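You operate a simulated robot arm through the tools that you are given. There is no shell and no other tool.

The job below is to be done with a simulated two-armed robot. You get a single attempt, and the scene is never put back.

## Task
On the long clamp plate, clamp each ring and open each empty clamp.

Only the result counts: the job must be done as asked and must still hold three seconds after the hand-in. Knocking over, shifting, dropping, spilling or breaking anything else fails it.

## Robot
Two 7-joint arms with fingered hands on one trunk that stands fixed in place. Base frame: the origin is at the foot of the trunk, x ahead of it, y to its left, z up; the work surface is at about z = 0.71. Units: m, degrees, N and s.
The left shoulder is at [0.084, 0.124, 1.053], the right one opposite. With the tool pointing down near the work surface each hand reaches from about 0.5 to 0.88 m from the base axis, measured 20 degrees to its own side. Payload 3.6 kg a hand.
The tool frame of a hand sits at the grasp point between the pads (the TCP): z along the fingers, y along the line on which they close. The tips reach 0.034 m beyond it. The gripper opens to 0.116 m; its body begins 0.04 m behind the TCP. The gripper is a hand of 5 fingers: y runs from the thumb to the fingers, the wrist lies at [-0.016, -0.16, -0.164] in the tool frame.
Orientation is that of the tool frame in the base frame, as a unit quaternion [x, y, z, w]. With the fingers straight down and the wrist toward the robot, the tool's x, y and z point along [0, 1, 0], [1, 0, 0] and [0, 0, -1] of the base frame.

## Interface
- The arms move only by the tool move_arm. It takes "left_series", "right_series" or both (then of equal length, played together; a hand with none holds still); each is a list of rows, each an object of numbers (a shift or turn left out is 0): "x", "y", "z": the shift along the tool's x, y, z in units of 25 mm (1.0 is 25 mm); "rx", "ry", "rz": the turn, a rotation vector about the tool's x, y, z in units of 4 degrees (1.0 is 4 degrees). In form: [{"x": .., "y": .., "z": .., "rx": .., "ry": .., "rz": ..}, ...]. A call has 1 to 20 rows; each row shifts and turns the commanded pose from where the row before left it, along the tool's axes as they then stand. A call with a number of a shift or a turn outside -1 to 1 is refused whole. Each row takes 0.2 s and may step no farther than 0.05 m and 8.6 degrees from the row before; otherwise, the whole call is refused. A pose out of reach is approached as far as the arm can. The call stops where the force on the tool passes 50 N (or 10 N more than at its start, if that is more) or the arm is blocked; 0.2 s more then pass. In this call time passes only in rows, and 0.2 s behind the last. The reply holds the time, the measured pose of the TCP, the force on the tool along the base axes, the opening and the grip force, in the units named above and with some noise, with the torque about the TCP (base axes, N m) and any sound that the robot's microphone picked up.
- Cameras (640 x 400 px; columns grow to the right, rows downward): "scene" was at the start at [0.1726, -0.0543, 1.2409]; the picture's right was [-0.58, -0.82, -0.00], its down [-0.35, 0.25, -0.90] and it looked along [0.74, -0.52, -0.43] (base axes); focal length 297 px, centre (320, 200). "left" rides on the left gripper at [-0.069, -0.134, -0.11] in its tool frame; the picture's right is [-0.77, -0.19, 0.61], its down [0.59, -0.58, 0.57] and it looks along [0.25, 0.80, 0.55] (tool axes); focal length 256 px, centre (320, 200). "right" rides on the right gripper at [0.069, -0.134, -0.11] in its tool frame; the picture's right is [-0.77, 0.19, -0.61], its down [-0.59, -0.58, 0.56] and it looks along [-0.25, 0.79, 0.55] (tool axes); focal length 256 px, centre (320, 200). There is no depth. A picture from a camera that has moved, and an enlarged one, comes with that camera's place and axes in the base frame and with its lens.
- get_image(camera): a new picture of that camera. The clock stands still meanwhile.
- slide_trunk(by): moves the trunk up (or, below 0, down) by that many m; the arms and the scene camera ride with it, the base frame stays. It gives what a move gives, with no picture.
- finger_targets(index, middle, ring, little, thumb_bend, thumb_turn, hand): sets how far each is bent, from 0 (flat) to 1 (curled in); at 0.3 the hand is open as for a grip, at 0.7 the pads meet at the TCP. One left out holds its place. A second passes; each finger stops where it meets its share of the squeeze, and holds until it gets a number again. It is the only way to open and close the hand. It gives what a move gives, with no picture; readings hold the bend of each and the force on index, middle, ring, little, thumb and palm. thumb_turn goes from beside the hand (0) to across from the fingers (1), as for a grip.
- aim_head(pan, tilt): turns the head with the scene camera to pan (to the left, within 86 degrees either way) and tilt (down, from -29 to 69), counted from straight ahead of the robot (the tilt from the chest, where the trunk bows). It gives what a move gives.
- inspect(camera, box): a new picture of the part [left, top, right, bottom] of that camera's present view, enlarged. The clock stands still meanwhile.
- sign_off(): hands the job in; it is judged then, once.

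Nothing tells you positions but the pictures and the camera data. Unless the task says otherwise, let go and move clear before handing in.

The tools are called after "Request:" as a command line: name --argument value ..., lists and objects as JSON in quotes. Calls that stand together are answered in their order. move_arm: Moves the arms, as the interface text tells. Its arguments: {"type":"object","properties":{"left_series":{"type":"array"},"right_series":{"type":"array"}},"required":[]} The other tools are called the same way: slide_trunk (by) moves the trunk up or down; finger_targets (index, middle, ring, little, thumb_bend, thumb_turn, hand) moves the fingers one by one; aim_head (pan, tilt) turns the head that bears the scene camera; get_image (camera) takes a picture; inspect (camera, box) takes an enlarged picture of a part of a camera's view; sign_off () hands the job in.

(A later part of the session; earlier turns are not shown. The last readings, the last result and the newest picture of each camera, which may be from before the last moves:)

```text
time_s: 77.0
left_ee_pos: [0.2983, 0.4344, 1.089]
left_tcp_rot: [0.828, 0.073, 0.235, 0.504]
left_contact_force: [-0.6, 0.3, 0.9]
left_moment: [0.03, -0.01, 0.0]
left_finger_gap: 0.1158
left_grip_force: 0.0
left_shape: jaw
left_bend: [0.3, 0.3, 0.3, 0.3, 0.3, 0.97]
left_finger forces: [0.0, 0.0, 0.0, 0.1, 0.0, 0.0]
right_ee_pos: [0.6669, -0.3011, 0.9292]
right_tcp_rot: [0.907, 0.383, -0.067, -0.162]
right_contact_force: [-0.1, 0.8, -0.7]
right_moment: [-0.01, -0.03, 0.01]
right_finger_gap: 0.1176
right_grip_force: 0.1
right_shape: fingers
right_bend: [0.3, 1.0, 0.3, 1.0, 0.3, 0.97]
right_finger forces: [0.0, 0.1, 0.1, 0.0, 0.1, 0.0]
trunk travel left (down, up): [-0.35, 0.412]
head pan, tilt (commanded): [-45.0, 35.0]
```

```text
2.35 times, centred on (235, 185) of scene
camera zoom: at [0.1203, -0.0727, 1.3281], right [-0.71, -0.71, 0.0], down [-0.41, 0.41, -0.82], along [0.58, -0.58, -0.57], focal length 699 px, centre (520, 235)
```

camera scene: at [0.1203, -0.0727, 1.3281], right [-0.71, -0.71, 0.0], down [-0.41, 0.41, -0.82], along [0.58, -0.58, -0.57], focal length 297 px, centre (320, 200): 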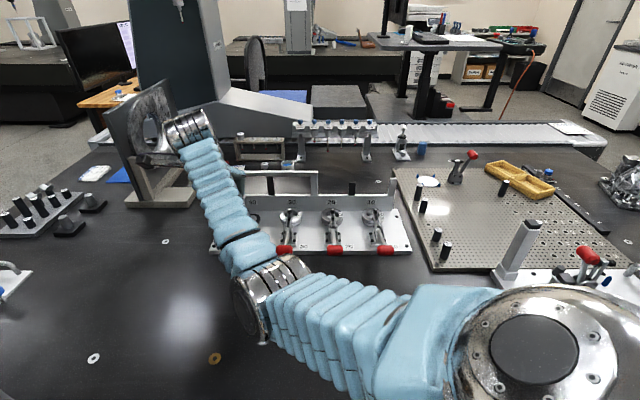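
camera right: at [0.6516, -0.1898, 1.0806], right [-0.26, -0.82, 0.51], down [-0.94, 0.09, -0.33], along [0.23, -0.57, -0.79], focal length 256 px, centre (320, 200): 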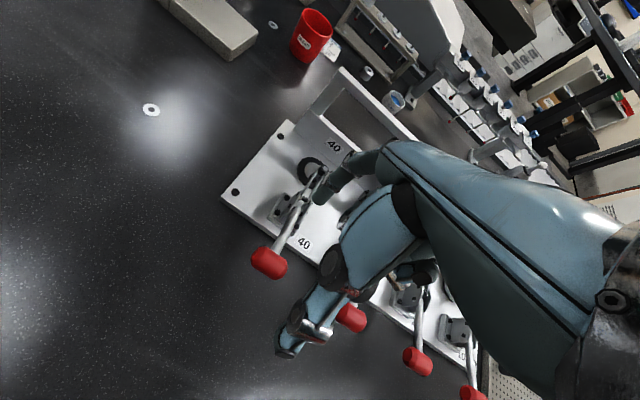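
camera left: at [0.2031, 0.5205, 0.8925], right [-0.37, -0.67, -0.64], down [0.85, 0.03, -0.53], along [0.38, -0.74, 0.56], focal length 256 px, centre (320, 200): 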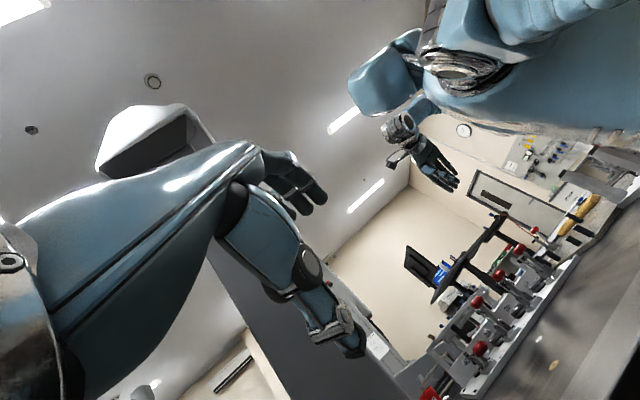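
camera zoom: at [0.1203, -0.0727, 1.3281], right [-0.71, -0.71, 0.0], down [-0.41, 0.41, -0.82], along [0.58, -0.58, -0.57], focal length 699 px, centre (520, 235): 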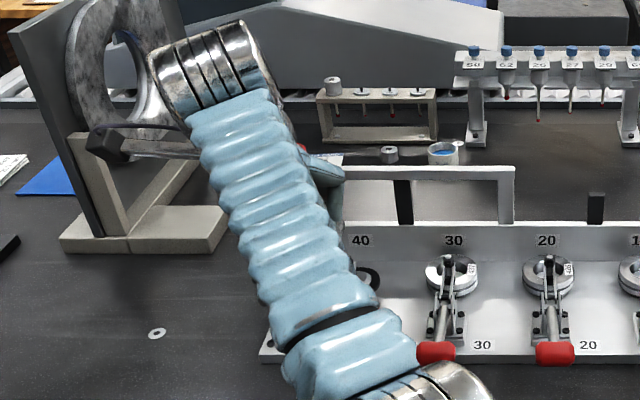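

I'll lower toward handle 40 so the index and ring fingers go down on the far side of the handle, either side of the rod. I'll stop partway to check.

Request:
move_arm --right_series '[{"x": 0.043, "y": 0.098, "z": 0.5}, {"x": 0.043, "y": 0.098, "z": 0.6}, {"x": 0.043, "y": 0.098, "z": 0.6}, {"x": 0.043, "y": 0.098, "z": 0.6}, {"x": 0.043, "y": 0.098, "z": 0.6}, {"x": 0.043, "y": 0.098, "z": 0.5}]'

Request:
get_image --camera "right"

Request:
inspect --camera "right" --box '[240, 130, 400, 290]'

```text
time_s: 78.4
left_ee_pos: [0.2986, 0.4352, 1.0895]
left_tcp_rot: [0.828, 0.073, 0.235, 0.504]
left_contact_force: [-1.3, 0.1, 0.4]
left_moment: [0.02, -0.01, 0.02]
left_finger_gap: 0.1158
left_grip_force: 0.1
left_shape: jaw
left_bend: [0.3, 0.3, 0.3, 0.3, 0.3, 0.97]
left_finger forces: [0.1, 0.0, 0.0, 0.0, 0.1, 0.0]
right_ee_pos: [0.6627, -0.2857, 0.8447]
right_tcp_rot: [0.907, 0.383, -0.066, -0.16]
right_contact_force: [0.4, -0.1, -0.2]
right_moment: [0.02, -0.01, 0.01]
right_finger_gap: 0.1174
right_grip_force: 0.1
right_shape: fingers
right_bend: [0.3, 1.0, 0.3, 1.0, 0.3, 0.97]
right_finger forces: [0.0, 0.0, 0.0, 0.0, 0.1, 0.0]
trunk travel left (down, up): [-0.35, 0.412]
head pan, tilt (commanded): [-45.0, 35.0]
```

```text
taken
camera right: at [0.646, -0.1744, 0.9957], right [-0.26, -0.82, 0.51], down [-0.94, 0.09, -0.33], along [0.23, -0.57, -0.79], focal length 256 px, centre (320, 200)
```

right: 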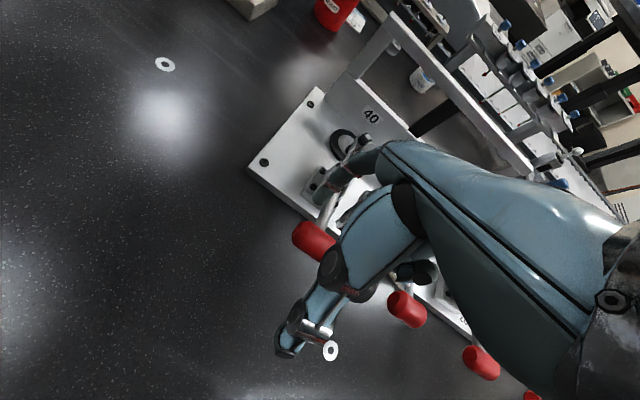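

```text
2.50 times, centred on (320, 210) of right
camera zoom: at [0.646, -0.1744, 0.9957], right [-0.26, -0.82, 0.51], down [-0.94, 0.09, -0.33], along [0.23, -0.57, -0.79], focal length 640 px, centre (320, 175)
```

zoom: 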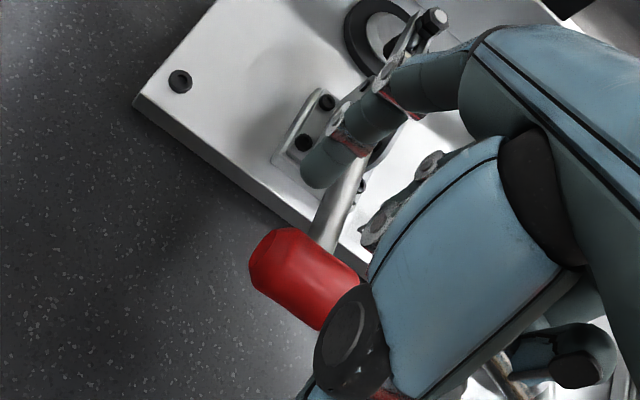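

The index finger is on the left side of the rod as intended. I'll descend the last 3 cm slowly.

Request:
move_arm --right_series '[{"x": -0.02, "y": 0.12, "z": 0.44}, {"x": -0.02, "y": 0.12, "z": 0.44}, {"x": -0.02, "y": 0.12, "z": 0.44}]'

Request:
inspect --camera "right" --box '[240, 110, 420, 290]'

```text
time_s: 79.2
left_ee_pos: [0.3001, 0.4341, 1.0887]
left_tcp_rot: [0.827, 0.074, 0.235, 0.505]
left_contact_force: [-0.5, 0.4, -0.2]
left_moment: [-0.01, 0.03, -0.03]
left_finger_gap: 0.1159
left_grip_force: 0.0
left_shape: jaw
left_bend: [0.3, 0.3, 0.3, 0.3, 0.3, 0.97]
left_finger forces: [0.0, 0.0, 0.1, 0.0, 0.0, 0.0]
right_ee_pos: [0.6586, -0.2849, 0.8113]
right_tcp_rot: [0.907, 0.383, -0.067, -0.161]
right_contact_force: [0.3, 0.2, -0.7]
right_moment: [-0.01, 0.03, -0.02]
right_finger_gap: 0.1174
right_grip_force: 0.1
right_shape: fingers
right_bend: [0.3, 1.0, 0.3, 1.0, 0.3, 0.97]
right_finger forces: [0.1, 0.0, 0.0, 0.1, 0.0, 0.0]
trunk travel left (down, up): [-0.35, 0.412]
head pan, tilt (commanded): [-45.0, 35.0]
```

```text
2.22 times, centred on (330, 200) of right
camera zoom: at [0.6426, -0.1732, 0.9613], right [-0.26, -0.82, 0.51], down [-0.94, 0.09, -0.33], along [0.23, -0.57, -0.79], focal length 569 px, centre (298, 200)
```

zoom: 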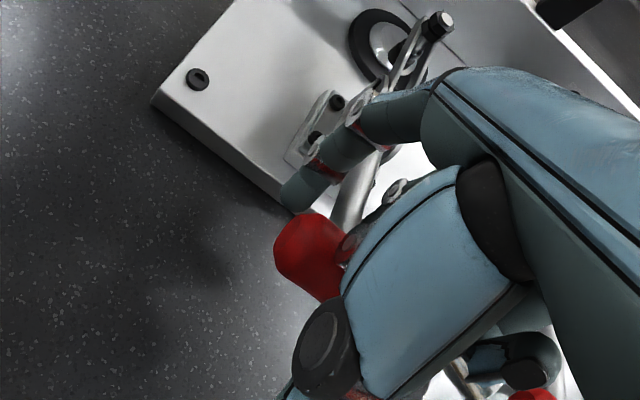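

No contact, and the rod lies between the fingers. Pitching the hand another 20° while shifting slightly outward will get the fingertips properly under the handle.

Request:
move_arm --right_series '[{"rx": 0.5, "y": 0.06, "z": -0.08}, {"rx": 0.5, "y": 0.06, "z": -0.08}, {"rx": 0.5, "y": 0.06, "z": -0.08}, {"rx": 0.5, "y": 0.06, "z": -0.08}, {"rx": 0.5, "y": 0.06, "z": -0.08}, {"rx": 0.5, "y": 0.06, "z": -0.08}, {"rx": 0.5, "y": 0.06, "z": -0.08}, {"rx": 0.5, "y": 0.06, "z": -0.08}, {"rx": 0.5, "y": 0.06, "z": -0.08}, {"rx": 0.5, "y": 0.06, "z": -0.08}]'

Request:
get_image --camera "right"

Request:
get_image --camera "scene"

```text
time_s: 81.4
left_ee_pos: [0.2992, 0.4351, 1.0887]
left_tcp_rot: [0.827, 0.074, 0.235, 0.504]
left_contact_force: [0.3, 0.4, 0.1]
left_moment: [0.01, 0.01, -0.03]
left_finger_gap: 0.116
left_grip_force: 0.0
left_shape: jaw
left_bend: [0.3, 0.3, 0.3, 0.3, 0.3, 0.97]
left_finger forces: [0.0, 0.1, 0.1, 0.0, 0.0, 0.0]
right_ee_pos: [0.6735, -0.2997, 0.8225]
right_tcp_rot: [0.865, 0.365, -0.133, -0.317]
right_contact_force: [-0.5, -0.6, 0.3]
right_moment: [-0.02, 0.0, 0.01]
right_finger_gap: 0.1175
right_grip_force: 0.1
right_shape: fingers
right_bend: [0.3, 1.0, 0.3, 1.0, 0.3, 0.97]
right_finger forces: [0.0, 0.0, 0.0, 0.1, 0.0, 0.0]
trunk travel left (down, up): [-0.35, 0.412]
head pan, tilt (commanded): [-45.0, 35.0]
```

```text
taken
camera right: at [0.6993, -0.2285, 0.993], right [-0.15, -0.93, 0.35], down [-0.99, 0.14, -0.06], along [0.01, -0.35, -0.94], focal length 256 px, centre (320, 200)
```

right: 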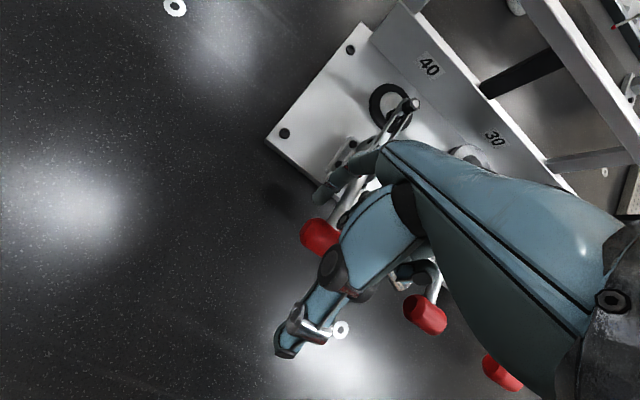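

```text
taken
camera scene: at [0.1202, -0.0728, 1.3281], right [-0.71, -0.71, 0.0], down [-0.41, 0.41, -0.82], along [0.58, -0.58, -0.57], focal length 297 px, centre (320, 200)
```

scene: 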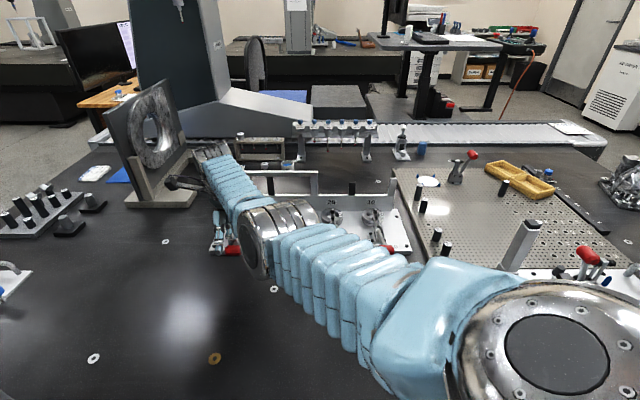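

I'll slide 15 mm deeper along the fingers so the handle sits well inside the grasp, then check.

Request:
move_arm --right_series '[{"z": 0.2}, {"z": 0.2}, {"z": 0.2}]'

Request:
inspect --camera "right" --box '[250, 110, 430, 290]'

Request:
inspect --camera "scene" --box '[170, 150, 280, 270]'

```text
time_s: 82.2
left_ee_pos: [0.2996, 0.4334, 1.0892]
left_tcp_rot: [0.828, 0.073, 0.234, 0.505]
left_contact_force: [0.3, -0.3, -0.5]
left_moment: [0.0, -0.01, 0.01]
left_finger_gap: 0.116
left_grip_force: 0.0
left_shape: jaw
left_bend: [0.3, 0.3, 0.3, 0.3, 0.3, 0.97]
left_finger forces: [0.0, 0.0, 0.0, 0.1, 0.0, 0.1]
right_ee_pos: [0.6692, -0.2955, 0.8124]
right_tcp_rot: [0.867, 0.365, -0.13, -0.314]
right_contact_force: [5.6, -5.0, 6.8]
right_moment: [-0.15, -0.1, 0.06]
right_finger_gap: 0.1176
right_grip_force: 5.2
right_shape: fingers
right_bend: [0.3, 1.0, 0.3, 1.0, 0.3, 0.97]
right_finger forces: [0.1, 9.6, 0.0, 0.0, 0.1, 0.0]
trunk travel left (down, up): [-0.35, 0.412]
head pan, tilt (commanded): [-45.0, 35.0]
```

```text
2.22 times, centred on (340, 200) of right
camera zoom: at [0.6926, -0.2228, 0.9835], right [-0.16, -0.92, 0.35], down [-0.99, 0.14, -0.07], along [0.01, -0.35, -0.94], focal length 569 px, centre (276, 200)
```

zoom: 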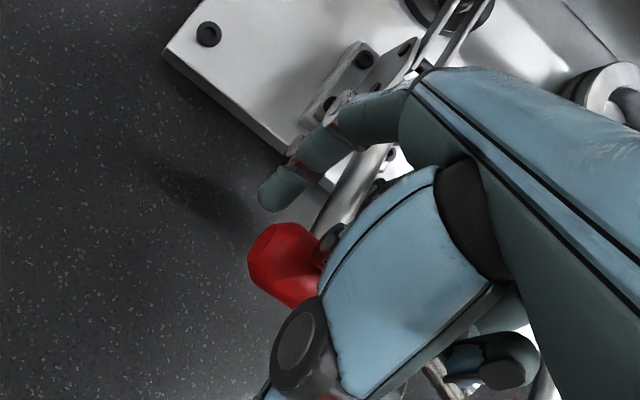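

```text
3.33 times, centred on (225, 210) of scene
camera zoom: at [0.12, -0.0731, 1.3283], right [-0.71, -0.71, 0.0], down [-0.41, 0.41, -0.82], along [0.58, -0.58, -0.57], focal length 991 px, centre (637, 167)
```

zoom: 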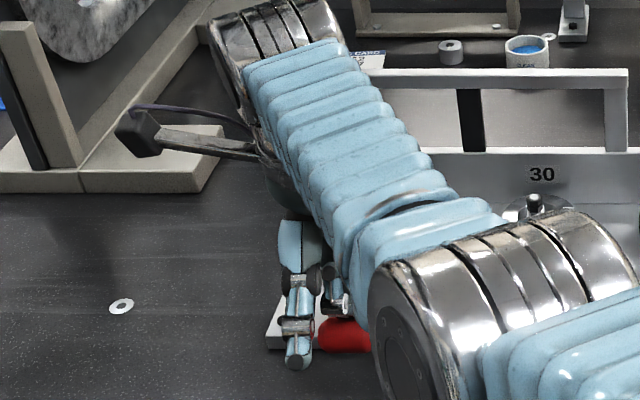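

The curled middle knuckle is touching the top of the handle at about 10 N. I'll back off 2 mm and close the index and ring fingers under the handle, with the thumb from the front.

Request:
move_arm --right_series '[{"z": -0.12}]'

Request:
finger_targets --hand "right" --index 0.65 --ring 0.65

Request:
inspect --camera "right" --box '[250, 110, 430, 290]'

```text
time_s: 82.6
left_ee_pos: [0.2996, 0.4339, 1.088]
left_tcp_rot: [0.828, 0.072, 0.235, 0.504]
left_contact_force: [0.9, 0.0, 0.3]
left_moment: [0.0, 0.0, 0.03]
left_finger_gap: 0.1161
left_grip_force: 0.0
left_shape: jaw
left_bend: [0.3, 0.3, 0.3, 0.3, 0.3, 0.97]
left_finger forces: [0.0, 0.0, 0.0, 0.1, 0.0, 0.0]
right_ee_pos: [0.6672, -0.2953, 0.8121]
right_tcp_rot: [0.866, 0.365, -0.132, -0.315]
right_contact_force: [4.2, -4.7, 4.6]
right_moment: [-0.12, -0.08, 0.08]
right_finger_gap: 0.1172
right_grip_force: 3.0
right_shape: fingers
right_bend: [0.3, 1.0, 0.3, 1.0, 0.3, 0.97]
right_finger forces: [0.1, 6.7, 0.1, 0.0, 0.1, 0.0]
trunk travel left (down, up): [-0.35, 0.412]
head pan, tilt (commanded): [-45.0, 35.0]
```

```text
time_s: 83.6
left_ee_pos: [0.2994, 0.4334, 1.0887]
left_tcp_rot: [0.828, 0.073, 0.234, 0.504]
left_contact_force: [-1.1, -0.1, 0.3]
left_moment: [0.01, 0.0, -0.01]
left_finger_gap: 0.1162
left_grip_force: 0.1
left_shape: jaw
left_bend: [0.3, 0.3, 0.3, 0.3, 0.3, 0.97]
left_finger forces: [0.0, 0.0, 0.0, 0.0, 0.0, 0.0]
right_ee_pos: [0.6712, -0.2989, 0.8105]
right_tcp_rot: [0.866, 0.365, -0.132, -0.315]
right_contact_force: [13.3, -21.4, -4.2]
right_moment: [-0.62, -0.37, 0.21]
right_finger_gap: 0.0818
right_grip_force: 25.8
right_shape: fingers
right_bend: [0.55, 1.0, 0.5, 1.0, 0.3, 0.97]
right_finger forces: [15.1, 23.9, 12.3, 0.0, 0.1, 0.0]
trunk travel left (down, up): [-0.35, 0.412]
head pan, tilt (commanded): [-45.0, 35.0]
```

```text
2.22 times, centred on (340, 200) of right
camera zoom: at [0.6968, -0.2267, 0.982], right [-0.15, -0.92, 0.35], down [-0.99, 0.14, -0.06], along [0.01, -0.35, -0.94], focal length 569 px, centre (276, 200)
```

zoom: 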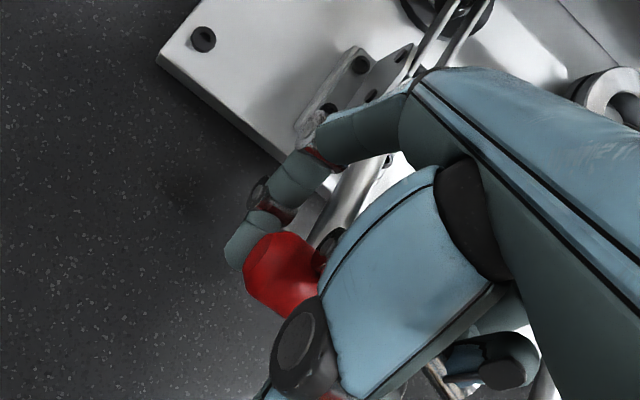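

The handle is now firmly trapped: index and ring are under it and the middle knuckle is on top. I'll start lifting along its arc in small steps.

Request:
move_arm --right_series '[{"y": -0.13, "z": -0.27}, {"y": -0.12, "z": -0.26}, {"y": -0.08, "z": -0.26}, {"y": -0.06, "z": -0.25}]'

Request:
inspect --camera "right" --box '[250, 80, 430, 290]'

Request:
inspect --camera "scene" --box '[170, 150, 280, 270]'

```text
time_s: 84.6
left_ee_pos: [0.3015, 0.4314, 1.0899]
left_tcp_rot: [0.829, 0.073, 0.234, 0.502]
left_contact_force: [0.3, 0.3, 0.2]
left_moment: [0.0, 0.0, -0.03]
left_finger_gap: 0.1161
left_grip_force: 0.0
left_shape: jaw
left_bend: [0.3, 0.3, 0.3, 0.3, 0.3, 0.97]
left_finger forces: [0.0, 0.0, 0.0, 0.1, 0.0, 0.0]
right_ee_pos: [0.6786, -0.3049, 0.8358]
right_tcp_rot: [0.865, 0.365, -0.135, -0.317]
right_contact_force: [5.2, -19.1, -16.5]
right_moment: [-0.24, 0.08, 0.24]
right_finger_gap: 0.08
right_grip_force: 37.7
right_shape: fingers
right_bend: [0.58, 1.0, 0.48, 1.0, 0.3, 0.97]
right_finger forces: [20.9, 37.0, 16.7, 0.0, 0.0, 0.0]
trunk travel left (down, up): [-0.35, 0.412]
head pan, tilt (commanded): [-45.0, 35.0]
```

```text
1.90 times, centred on (340, 185) of right
camera zoom: at [0.7049, -0.2336, 1.006], right [-0.15, -0.93, 0.35], down [-0.99, 0.14, -0.06], along [0.0, -0.35, -0.94], focal length 488 px, centre (282, 229)
```

zoom: 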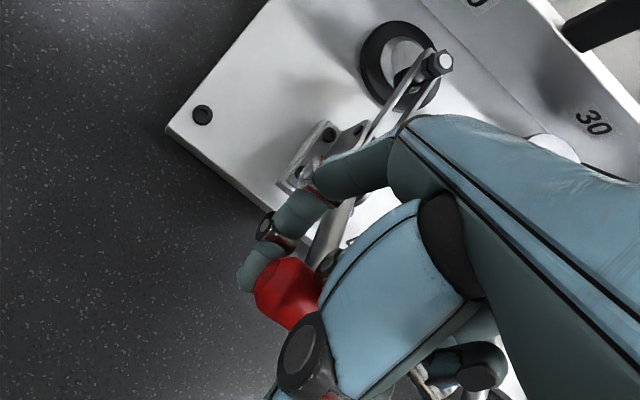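

```text
3.33 times, centred on (225, 210) of scene
camera zoom: at [0.1316, -0.0771, 1.3277], right [-0.71, -0.7, 0.0], down [-0.41, 0.41, -0.81], along [0.57, -0.58, -0.58], focal length 991 px, centre (637, 167)
```

zoom: 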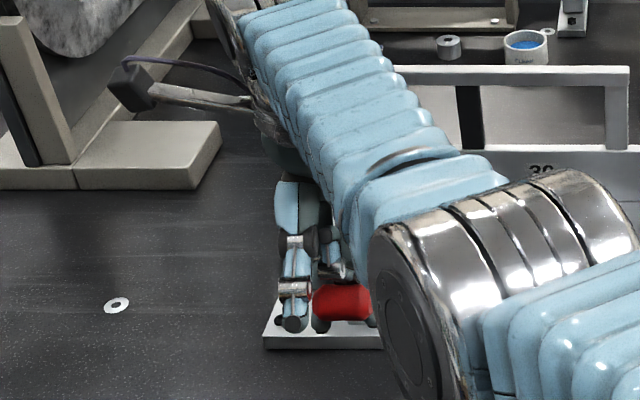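

The handle is rising with the hand, now at about 30°. I'll continue the arc.

Request:
move_arm --right_series '[{"y": -0.03, "z": -0.27}, {"y": -0.02, "z": -0.26}, {"y": 0.02, "z": -0.26}, {"y": 0.03, "z": -0.27}]'

Request:
inspect --camera "right" --box '[250, 80, 430, 290]'

Request:
inspect --camera "scene" --box '[170, 150, 280, 270]'

```text
time_s: 85.6
left_ee_pos: [0.3046, 0.4312, 1.0894]
left_tcp_rot: [0.829, 0.072, 0.232, 0.503]
left_contact_force: [-0.5, -0.7, 0.0]
left_moment: [0.0, -0.01, -0.01]
left_finger_gap: 0.1162
left_grip_force: 0.0
left_shape: jaw
left_bend: [0.3, 0.3, 0.3, 0.3, 0.3, 0.97]
left_finger forces: [0.0, 0.0, 0.1, 0.0, 0.0, 0.0]
right_ee_pos: [0.6918, -0.3165, 0.8542]
right_tcp_rot: [0.865, 0.363, -0.136, -0.318]
right_contact_force: [-2.8, -15.9, -20.1]
right_moment: [0.2, 0.28, 0.04]
right_finger_gap: 0.0775
right_grip_force: 40.9
right_shape: fingers
right_bend: [0.61, 1.0, 0.46, 1.0, 0.3, 0.97]
right_finger forces: [19.6, 40.4, 22.1, 0.0, 0.1, 0.1]
right hand out of reach, approached as far as the arm can: row 4
trunk travel left (down, up): [-0.35, 0.412]
head pan, tilt (commanded): [-45.0, 35.0]
```

```text
1.90 times, centred on (340, 185) of right
camera zoom: at [0.7181, -0.2454, 1.0255], right [-0.15, -0.93, 0.35], down [-0.99, 0.14, -0.05], along [0.0, -0.35, -0.94], focal length 488 px, centre (282, 229)
```

zoom: 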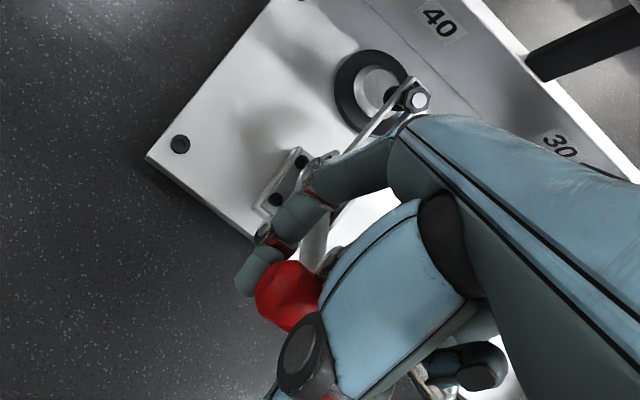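

```text
3.33 times, centred on (225, 210) of scene
camera zoom: at [0.1338, -0.0772, 1.3278], right [-0.71, -0.7, 0.01], down [-0.41, 0.41, -0.81], along [0.57, -0.58, -0.58], focal length 991 px, centre (637, 167)
```

zoom: 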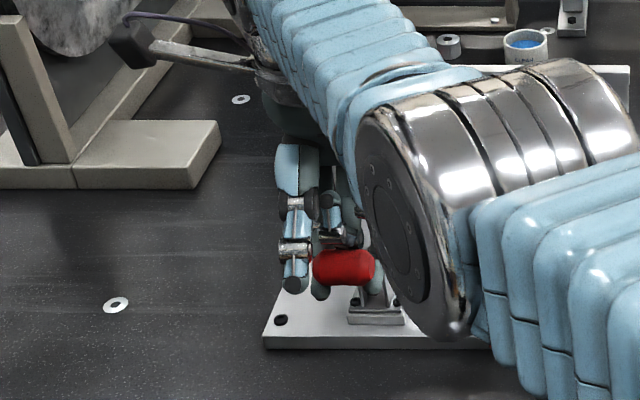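

The handle is at about 50°, and the arm is at its reach limit in this pitched pose. I'll release here (the handle holds its angle), back out upward, and finish by pushing from the front with a fist.

Request:
finger_targets --hand "right" --index 0.3 --ring 0.3

Request:
inspect --camera "right" --box '[250, 80, 430, 290]'

```text
time_s: 85.9
left_ee_pos: [0.2792, 0.4468, 1.0924]
left_tcp_rot: [0.827, 0.073, 0.241, 0.503]
left_contact_force: [-1.6, -0.1, -0.7]
left_moment: [-0.04, 0.0, 0.1]
left_finger_gap: 0.116
left_grip_force: 0.0
left_shape: jaw
left_bend: [0.3, 0.3, 0.3, 0.3, 0.3, 0.97]
left_finger forces: [0.0, 0.0, 0.1, 0.0, 0.1, 0.1]
right_ee_pos: [0.682, -0.2947, 0.8721]
right_tcp_rot: [0.865, 0.372, -0.126, -0.312]
right_contact_force: [-2.5, -4.9, -3.5]
right_moment: [-0.19, 0.11, -0.22]
right_finger_gap: 0.1178
right_grip_force: 2.5
right_shape: fingers
right_bend: [0.3, 1.0, 0.29, 1.0, 0.3, 0.97]
right_finger forces: [0.0, 0.1, 5.6, 0.0, 0.2, 0.0]
trunk travel left (down, up): [-0.35, 0.412]
head pan, tilt (commanded): [-45.0, 35.0]
stopped (right hand): the arm was blocked; the commanded pose is now the measured one
```

```text
1.90 times, centred on (340, 185) of right
camera zoom: at [0.7031, -0.2241, 1.0439], right [-0.15, -0.93, 0.34], down [-0.99, 0.13, -0.08], along [0.03, -0.35, -0.94], focal length 488 px, centre (282, 229)
```

zoom: 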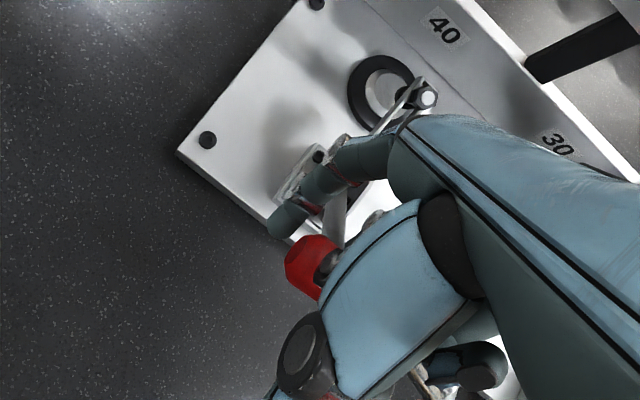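

The hand sprang up about 2 cm on release. I'll let things settle and check before moving.

Request:
aim_head --pan -43 --tilt 36

Request:
inspect --camera "right" --box '[250, 80, 430, 290]'

Request:
inspect --camera "scene" --box '[150, 130, 300, 270]'

```text
time_s: 86.5
left_ee_pos: [0.2902, 0.4447, 1.0918]
left_tcp_rot: [0.827, 0.072, 0.239, 0.504]
left_contact_force: [-0.6, 0.8, 0.0]
left_moment: [0.01, 0.0, -0.02]
left_finger_gap: 0.1162
left_grip_force: 0.0
left_shape: jaw
left_bend: [0.3, 0.3, 0.3, 0.3, 0.3, 0.97]
left_finger forces: [0.0, 0.0, 0.1, 0.0, 0.0, 0.0]
right_ee_pos: [0.686, -0.3, 0.8667]
right_tcp_rot: [0.865, 0.369, -0.128, -0.316]
right_contact_force: [-7.3, -4.9, 1.0]
right_moment: [-0.34, 0.42, -0.34]
right_finger_gap: 0.1175
right_grip_force: 4.2
right_shape: fingers
right_bend: [0.3, 1.0, 0.31, 1.0, 0.3, 0.97]
right_finger forces: [0.0, 0.0, 8.6, 0.0, 0.0, 0.0]
trunk travel left (down, up): [-0.35, 0.412]
head pan, tilt (commanded): [-43.0, 36.0]
```

```text
1.90 times, centred on (340, 185) of right
camera zoom: at [0.7086, -0.2275, 1.0389], right [-0.15, -0.93, 0.34], down [-0.99, 0.14, -0.07], along [0.02, -0.35, -0.94], focal length 488 px, centre (282, 229)
```

zoom: 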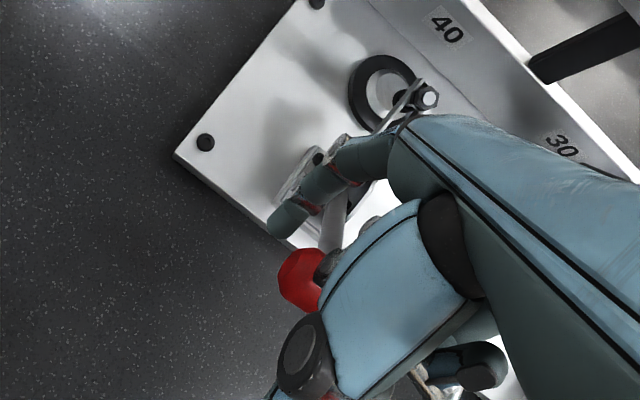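

```text
2.86 times, centred on (225, 200) of scene
camera zoom: at [0.121, -0.0712, 1.3266], right [-0.68, -0.73, 0.0], down [-0.43, 0.4, -0.81], along [0.59, -0.55, -0.59], focal length 849 px, centre (591, 200)
```

zoom: 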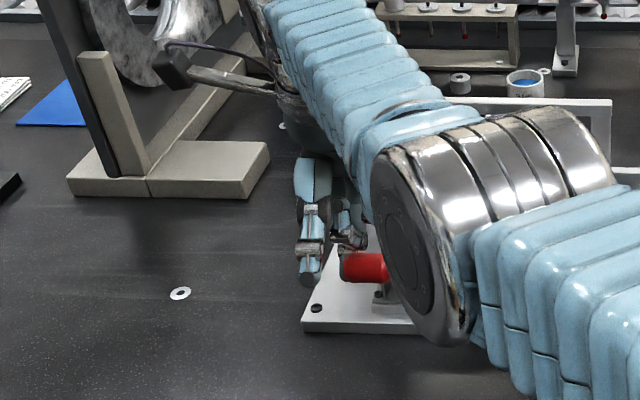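

The ring finger is resting sideways on the rod. I'll shift about 9 mm sideways to free it, then lift straight up out of the handle.

Request:
move_arm --right_series '[{"x": -0.18}, {"x": -0.18}, {"y": -0.2, "z": -0.24}, {"y": -0.3, "z": -0.36}, {"y": -0.4, "z": -0.48}, {"y": -0.4, "z": -0.48}]'

Request:
inspect --camera "right" --box '[230, 80, 430, 290]'

Request:
inspect --camera "scene" --box '[150, 130, 300, 270]'

```text
time_s: 87.9
left_ee_pos: [0.2908, 0.4458, 1.0919]
left_tcp_rot: [0.827, 0.073, 0.239, 0.504]
left_contact_force: [-1.0, 0.0, 0.1]
left_moment: [-0.04, 0.02, 0.03]
left_finger_gap: 0.116
left_grip_force: 0.0
left_shape: jaw
left_bend: [0.3, 0.3, 0.3, 0.3, 0.3, 0.97]
left_finger forces: [0.0, 0.0, 0.1, 0.1, 0.0, 0.0]
right_ee_pos: [0.6802, -0.3047, 0.9189]
right_tcp_rot: [0.864, 0.369, -0.128, -0.316]
right_contact_force: [-0.3, 0.3, 0.0]
right_moment: [-0.02, 0.01, -0.02]
right_finger_gap: 0.1181
right_grip_force: 0.1
right_shape: fingers
right_bend: [0.3, 1.0, 0.3, 1.0, 0.3, 0.97]
right_finger forces: [0.0, 0.0, 0.0, 0.0, 0.0, 0.0]
trunk travel left (down, up): [-0.35, 0.412]
head pan, tilt (commanded): [-43.0, 36.0]
```

```text
1.90 times, centred on (330, 185) of right
camera zoom: at [0.7024, -0.2338, 1.0908], right [-0.15, -0.93, 0.34], down [-0.99, 0.14, -0.07], along [0.02, -0.35, -0.94], focal length 488 px, centre (301, 229)
```

zoom: 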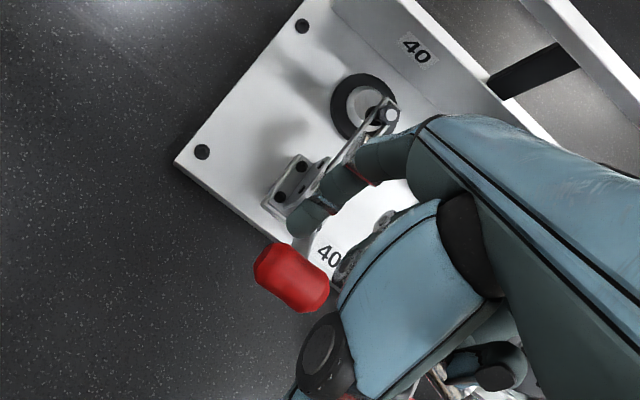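

```text
2.86 times, centred on (225, 200) of scene
camera zoom: at [0.1219, -0.0705, 1.3266], right [-0.68, -0.73, 0.0], down [-0.43, 0.4, -0.81], along [0.59, -0.55, -0.59], focal length 849 px, centre (591, 200)
```

zoom: 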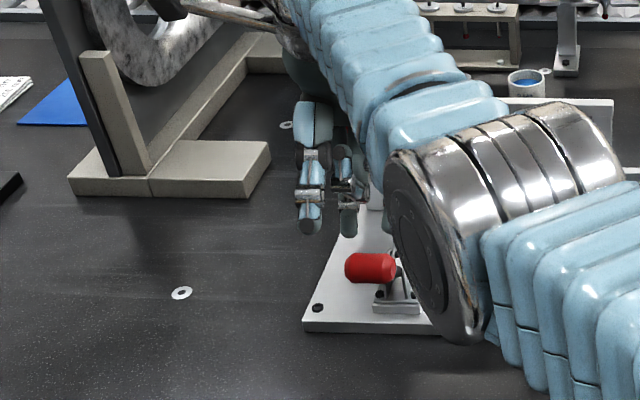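

Handle 40 rests at about 46° and the hand is clear. I'll level the hand again, move to the near side, and close the fist.

Request:
move_arm --right_series '[{"rx": -0.8}, {"rx": -0.9}, {"rx": -0.9}, {"rx": -0.9}, {"rx": -0.9}, {"rx": -0.9}, {"rx": -0.9}, {"rx": -0.9}, {"rx": -0.9}, {"rx": -0.9}, {"rx": -0.9}]'

Request:
get_image --camera "scene"

```text
time_s: 90.3
left_ee_pos: [0.2905, 0.4464, 1.0908]
left_tcp_rot: [0.827, 0.073, 0.239, 0.504]
left_contact_force: [0.7, 0.3, -0.6]
left_moment: [-0.02, 0.02, -0.01]
left_finger_gap: 0.1159
left_grip_force: 0.1
left_shape: jaw
left_bend: [0.3, 0.3, 0.3, 0.3, 0.3, 0.97]
left_finger forces: [0.0, 0.0, 0.0, 0.1, 0.0, 0.0]
right_ee_pos: [0.6809, -0.3038, 0.9172]
right_tcp_rot: [0.92, 0.391, 0.004, -0.006]
right_contact_force: [-0.2, 0.9, 0.6]
right_moment: [0.0, 0.01, -0.04]
right_finger_gap: 0.118
right_grip_force: 0.0
right_shape: fingers
right_bend: [0.3, 1.0, 0.3, 1.0, 0.3, 0.97]
right_finger forces: [0.0, 0.0, 0.1, 0.0, 0.0, 0.1]
trunk travel left (down, up): [-0.35, 0.412]
head pan, tilt (commanded): [-43.0, 36.0]
```

```text
taken
camera scene: at [0.1219, -0.0704, 1.3266], right [-0.68, -0.73, 0.0], down [-0.43, 0.4, -0.81], along [0.59, -0.55, -0.59], focal length 297 px, centre (320, 200)
```

scene: 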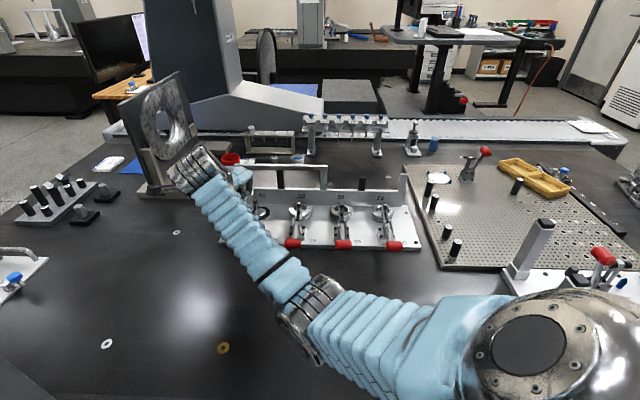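

Level again. I'll move to the near side, then make a fist.

Request:
move_arm --right_series '[{"y": -0.5}, {"y": -0.6}, {"y": -0.6}, {"y": -0.6}]'

Request:
finger_targets --hand "right" --index 1.0 --middle 1.0 --ring 1.0 --little 1.0

Request:
get_image --camera "right"

Request:
inspect --camera "scene" --box '[150, 130, 300, 270]'

```text
time_s: 91.3
left_ee_pos: [0.2905, 0.4465, 1.0904]
left_tcp_rot: [0.826, 0.073, 0.238, 0.505]
left_contact_force: [-0.4, 0.3, -0.2]
left_moment: [0.01, -0.01, -0.02]
left_finger_gap: 0.116
left_grip_force: 0.0
left_shape: jaw
left_bend: [0.3, 0.3, 0.3, 0.3, 0.3, 0.97]
left_finger forces: [0.0, 0.1, 0.1, 0.0, 0.1, 0.0]
right_ee_pos: [0.6389, -0.2645, 0.9195]
right_tcp_rot: [0.92, 0.391, 0.004, -0.006]
right_contact_force: [-0.2, 0.1, 1.2]
right_moment: [0.01, -0.01, 0.0]
right_finger_gap: 0.118
right_grip_force: 0.2
right_shape: fingers
right_bend: [0.3, 1.0, 0.3, 1.0, 0.3, 0.97]
right_finger forces: [0.0, 0.0, 0.0, 0.0, 0.1, 0.0]
trunk travel left (down, up): [-0.35, 0.412]
head pan, tilt (commanded): [-43.0, 36.0]
```

```text
time_s: 92.3
left_ee_pos: [0.2914, 0.4448, 1.0906]
left_tcp_rot: [0.827, 0.073, 0.239, 0.504]
left_contact_force: [0.2, -0.3, 0.2]
left_moment: [-0.02, 0.03, -0.02]
left_finger_gap: 0.116
left_grip_force: 0.0
left_shape: jaw
left_bend: [0.3, 0.3, 0.3, 0.3, 0.3, 0.97]
left_finger forces: [0.1, 0.0, 0.1, 0.0, 0.1, 0.0]
right_ee_pos: [0.6399, -0.264, 0.9186]
right_tcp_rot: [0.92, 0.391, 0.004, -0.005]
right_contact_force: [0.7, 0.8, -0.8]
right_moment: [0.02, 0.0, -0.01]
right_finger_gap: 0.0572
right_grip_force: 0.2
right_shape: fingers
right_bend: [1.0, 1.0, 1.0, 1.0, 0.3, 0.97]
right_finger forces: [0.0, 0.0, 0.0, 0.0, 0.0, 0.1]
trunk travel left (down, up): [-0.35, 0.412]
head pan, tilt (commanded): [-43.0, 36.0]
```

```text
taken
camera right: at [0.5893, -0.1229, 1.0316], right [-0.4, -0.69, 0.6], down [-0.82, -0.01, -0.57], along [0.4, -0.72, -0.56], focal length 256 px, centre (320, 200)
```

right: 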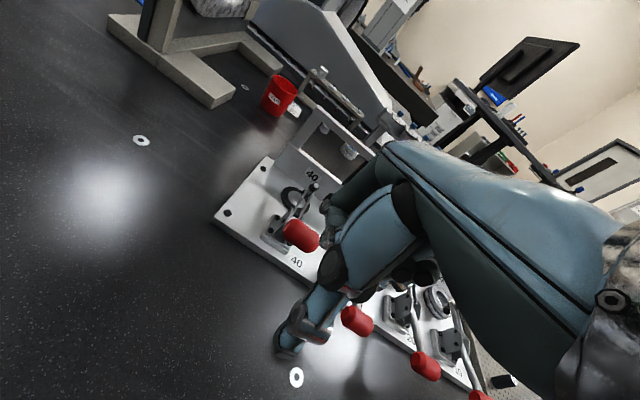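

```text
2.86 times, centred on (225, 200) of scene
camera zoom: at [0.1219, -0.0704, 1.3266], right [-0.68, -0.73, 0.0], down [-0.43, 0.4, -0.81], along [0.59, -0.55, -0.59], focal length 849 px, centre (591, 200)
```

zoom: 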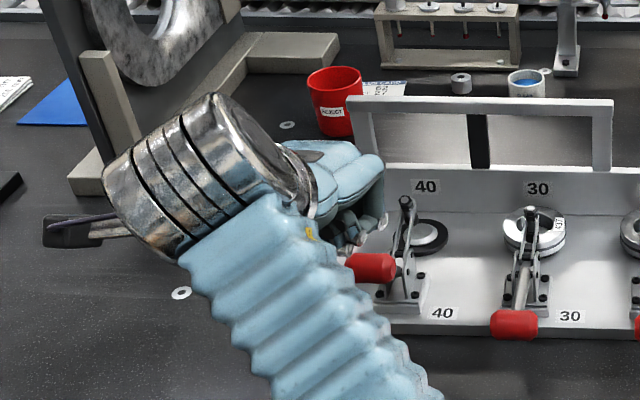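

The fist is on the near side of handle 40. I'll lower it so its knuckle face is level with the handle.

Request:
move_arm --right_series '[{"z": 0.5}, {"z": 0.6}, {"z": 0.6}, {"z": 0.6}, {"z": 0.6}, {"z": 0.6}, {"z": 0.5}]'

Request:
get_image --camera "scene"

Request:
inspect --camera "right" --box '[220, 110, 420, 310]'

```text
time_s: 93.9
left_ee_pos: [0.2905, 0.447, 1.0896]
left_tcp_rot: [0.827, 0.073, 0.239, 0.504]
left_contact_force: [0.8, 0.5, 0.0]
left_moment: [0.03, 0.04, -0.01]
left_finger_gap: 0.1161
left_grip_force: 0.0
left_shape: jaw
left_bend: [0.3, 0.3, 0.3, 0.3, 0.3, 0.97]
left_finger forces: [0.0, 0.0, 0.0, 0.0, 0.1, 0.0]
right_ee_pos: [0.6383, -0.2641, 0.8186]
right_tcp_rot: [0.92, 0.391, 0.004, -0.007]
right_contact_force: [0.1, 0.8, -0.4]
right_moment: [0.0, -0.02, 0.02]
right_finger_gap: 0.0573
right_grip_force: 0.1
right_shape: fingers
right_bend: [1.0, 1.0, 1.0, 1.0, 0.3, 0.97]
right_finger forces: [0.0, 0.0, 0.0, 0.1, 0.1, 0.1]
trunk travel left (down, up): [-0.35, 0.412]
head pan, tilt (commanded): [-43.0, 36.0]
```

```text
taken
camera scene: at [0.1219, -0.0704, 1.3266], right [-0.68, -0.73, 0.0], down [-0.43, 0.4, -0.81], along [0.59, -0.55, -0.59], focal length 297 px, centre (320, 200)
```

scene: 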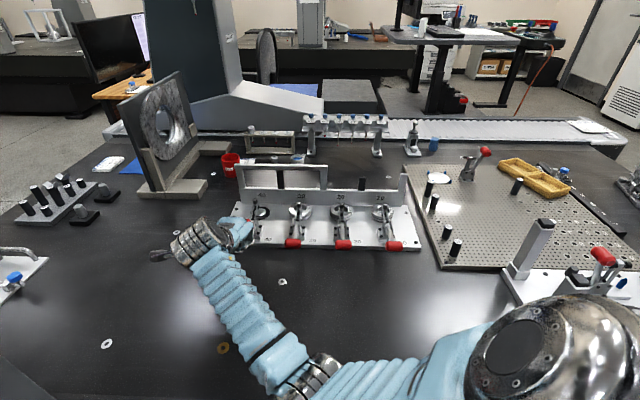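

```text
2.00 times, centred on (320, 210) of right
camera zoom: at [0.5893, -0.1221, 0.9311], right [-0.4, -0.69, 0.6], down [-0.82, -0.02, -0.57], along [0.4, -0.72, -0.56], focal length 512 px, centre (320, 180)
```

zoom: 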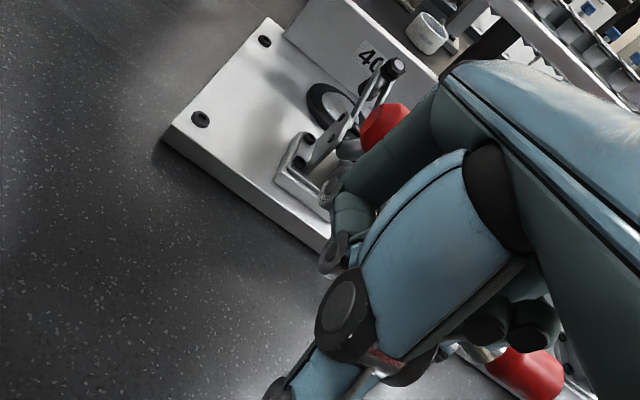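

The handle is directly ahead of the fist's knuckles. I'll push outward in stages.

Request:
move_arm --right_series '[{"y": 0.4}, {"y": 0.4}, {"y": 0.4}, {"y": 0.4}, {"y": 0.3}, {"y": 0.3}]'

Request:
inspect --camera "right" --box '[220, 110, 420, 310]'

Request:
inspect --camera "scene" --box '[180, 160, 330, 270]'

```text
time_s: 95.3
left_ee_pos: [0.2899, 0.4462, 1.0896]
left_tcp_rot: [0.827, 0.073, 0.239, 0.505]
left_contact_force: [0.2, 0.1, -0.3]
left_moment: [-0.03, 0.01, -0.01]
left_finger_gap: 0.1162
left_grip_force: 0.0
left_shape: jaw
left_bend: [0.3, 0.3, 0.3, 0.3, 0.3, 0.97]
left_finger forces: [0.0, 0.0, 0.0, 0.0, 0.0, 0.0]
right_ee_pos: [0.6783, -0.3021, 0.8179]
right_tcp_rot: [0.92, 0.391, 0.003, -0.007]
right_contact_force: [0.1, 0.0, 0.0]
right_moment: [0.01, -0.01, -0.01]
right_finger_gap: 0.0576
right_grip_force: 0.1
right_shape: fingers
right_bend: [1.0, 1.0, 1.0, 1.0, 0.3, 0.97]
right_finger forces: [0.0, 0.0, 0.0, 0.1, 0.0, 0.0]
trunk travel left (down, up): [-0.35, 0.412]
head pan, tilt (commanded): [-43.0, 36.0]
```

```text
2.00 times, centred on (320, 210) of right
camera zoom: at [0.6298, -0.1607, 0.9308], right [-0.4, -0.69, 0.6], down [-0.82, -0.01, -0.57], along [0.4, -0.72, -0.56], focal length 512 px, centre (320, 180)
```

zoom: 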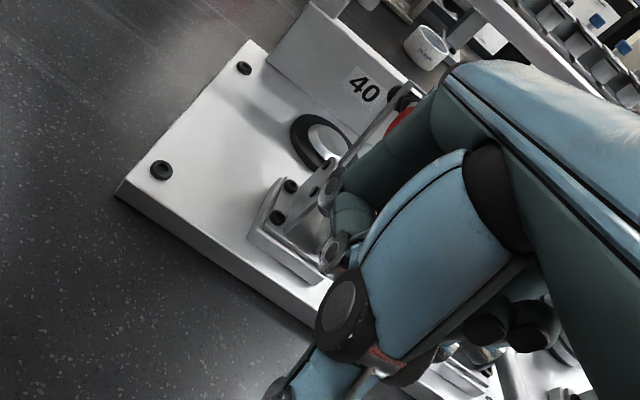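

```text
3.64 times, centred on (255, 215) of scene
camera zoom: at [0.122, -0.0705, 1.3265], right [-0.68, -0.73, 0.0], down [-0.43, 0.4, -0.81], along [0.59, -0.55, -0.59], focal length 1081 px, centre (556, 146)
```

zoom: 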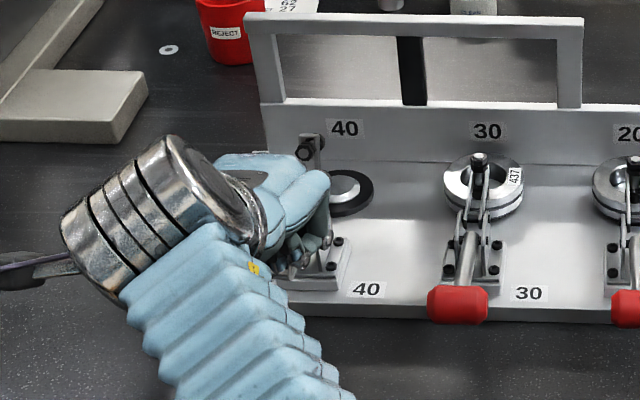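

It's swinging up well with almost no force. I'll push the rest of the way.

Request:
move_arm --right_series '[{"y": 0.3}, {"y": 0.3}, {"y": 0.2}, {"y": 0.2}]'

Request:
inspect --camera "right" --box '[220, 110, 420, 310]'

Request:
inspect --camera "scene" --box '[180, 160, 330, 270]'

```text
time_s: 96.3
left_ee_pos: [0.2871, 0.4509, 1.089]
left_tcp_rot: [0.825, 0.072, 0.239, 0.506]
left_contact_force: [0.7, -0.3, 0.6]
left_moment: [0.01, 0.0, -0.01]
left_finger_gap: 0.1159
left_grip_force: 0.0
left_shape: jaw
left_bend: [0.3, 0.3, 0.3, 0.3, 0.3, 0.97]
left_finger forces: [0.0, 0.0, 0.0, 0.1, 0.1, 0.0]
right_ee_pos: [0.6921, -0.3132, 0.8191]
right_tcp_rot: [0.92, 0.391, 0.001, -0.007]
right_contact_force: [-39.5, 25.1, 0.2]
right_moment: [-0.94, -1.54, -0.72]
right_finger_gap: 0.0578
right_grip_force: 23.1
right_shape: fingers
right_bend: [1.0, 1.0, 1.0, 1.0, 0.3, 0.97]
right_finger forces: [0.1, 45.4, 0.1, 0.0, 0.0, 0.0]
trunk travel left (down, up): [-0.35, 0.412]
head pan, tilt (commanded): [-43.0, 36.0]
```

```text
2.00 times, centred on (320, 210) of right
camera zoom: at [0.6429, -0.1719, 0.9317], right [-0.4, -0.69, 0.6], down [-0.83, -0.02, -0.56], along [0.4, -0.72, -0.57], focal length 512 px, centre (320, 180)
```

zoom: 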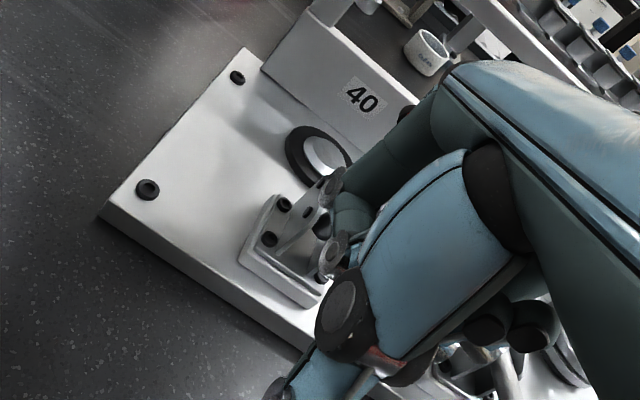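

```text
3.64 times, centred on (255, 215) of scene
camera zoom: at [0.1154, -0.0627, 1.3276], right [-0.68, -0.73, 0.0], down [-0.43, 0.39, -0.81], along [0.6, -0.55, -0.58], focal length 1081 px, centre (556, 146)
```

zoom: 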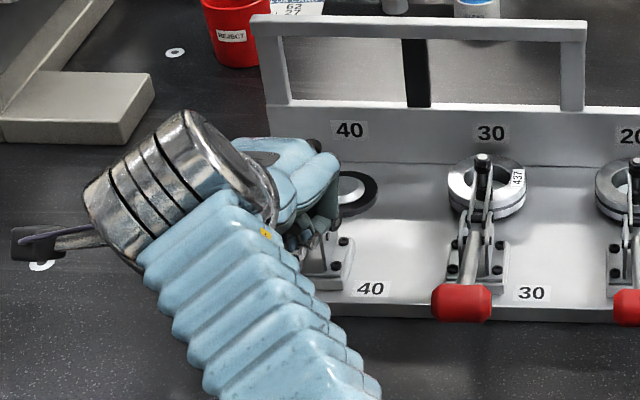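

Force rose to 47 N, so either the handle is at its open stop or something else is touching. I'll back off and look.

Request:
move_arm --right_series '[{"y": -0.3}, {"y": -0.5}, {"y": -0.6}, {"y": -0.6}, {"y": -0.6}]'

Request:
inspect --camera "right" --box '[220, 110, 420, 310]'

Request:
inspect --camera "scene" --box '[180, 160, 430, 270]'

```text
time_s: 97.5
left_ee_pos: [0.2906, 0.446, 1.091]
left_tcp_rot: [0.827, 0.072, 0.238, 0.505]
left_contact_force: [0.4, 0.4, -0.4]
left_moment: [0.02, -0.01, -0.01]
left_finger_gap: 0.1156
left_grip_force: 0.0
left_shape: jaw
left_bend: [0.3, 0.3, 0.3, 0.3, 0.3, 0.97]
left_finger forces: [0.0, 0.1, 0.0, 0.0, 0.1, 0.0]
right_ee_pos: [0.6497, -0.2725, 0.8187]
right_tcp_rot: [0.921, 0.391, 0.004, -0.006]
right_contact_force: [0.3, -0.6, 0.6]
right_moment: [0.04, -0.01, 0.0]
right_finger_gap: 0.0576
right_grip_force: 0.0
right_shape: fingers
right_bend: [1.0, 1.0, 1.0, 1.0, 0.3, 0.97]
right_finger forces: [0.0, 0.0, 0.0, 0.0, 0.0, 0.1]
trunk travel left (down, up): [-0.35, 0.412]
head pan, tilt (commanded): [-43.0, 36.0]
```

```text
2.00 times, centred on (320, 210) of right
camera zoom: at [0.6001, -0.1317, 0.9317], right [-0.4, -0.69, 0.6], down [-0.82, -0.02, -0.57], along [0.4, -0.72, -0.56], focal length 512 px, centre (320, 180)
```

zoom: 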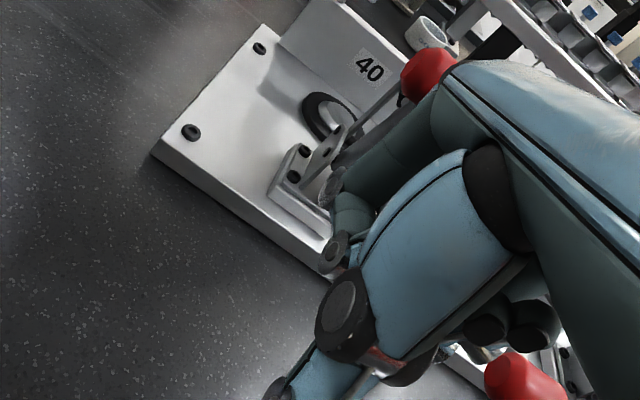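

```text
2.56 times, centred on (305, 215) of scene
camera zoom: at [0.1218, -0.07, 1.3266], right [-0.68, -0.73, 0.0], down [-0.43, 0.4, -0.81], along [0.59, -0.55, -0.59], focal length 761 px, centre (358, 162)
```

zoom: 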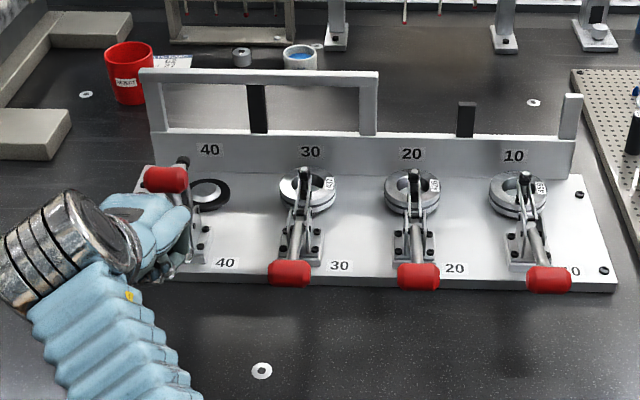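

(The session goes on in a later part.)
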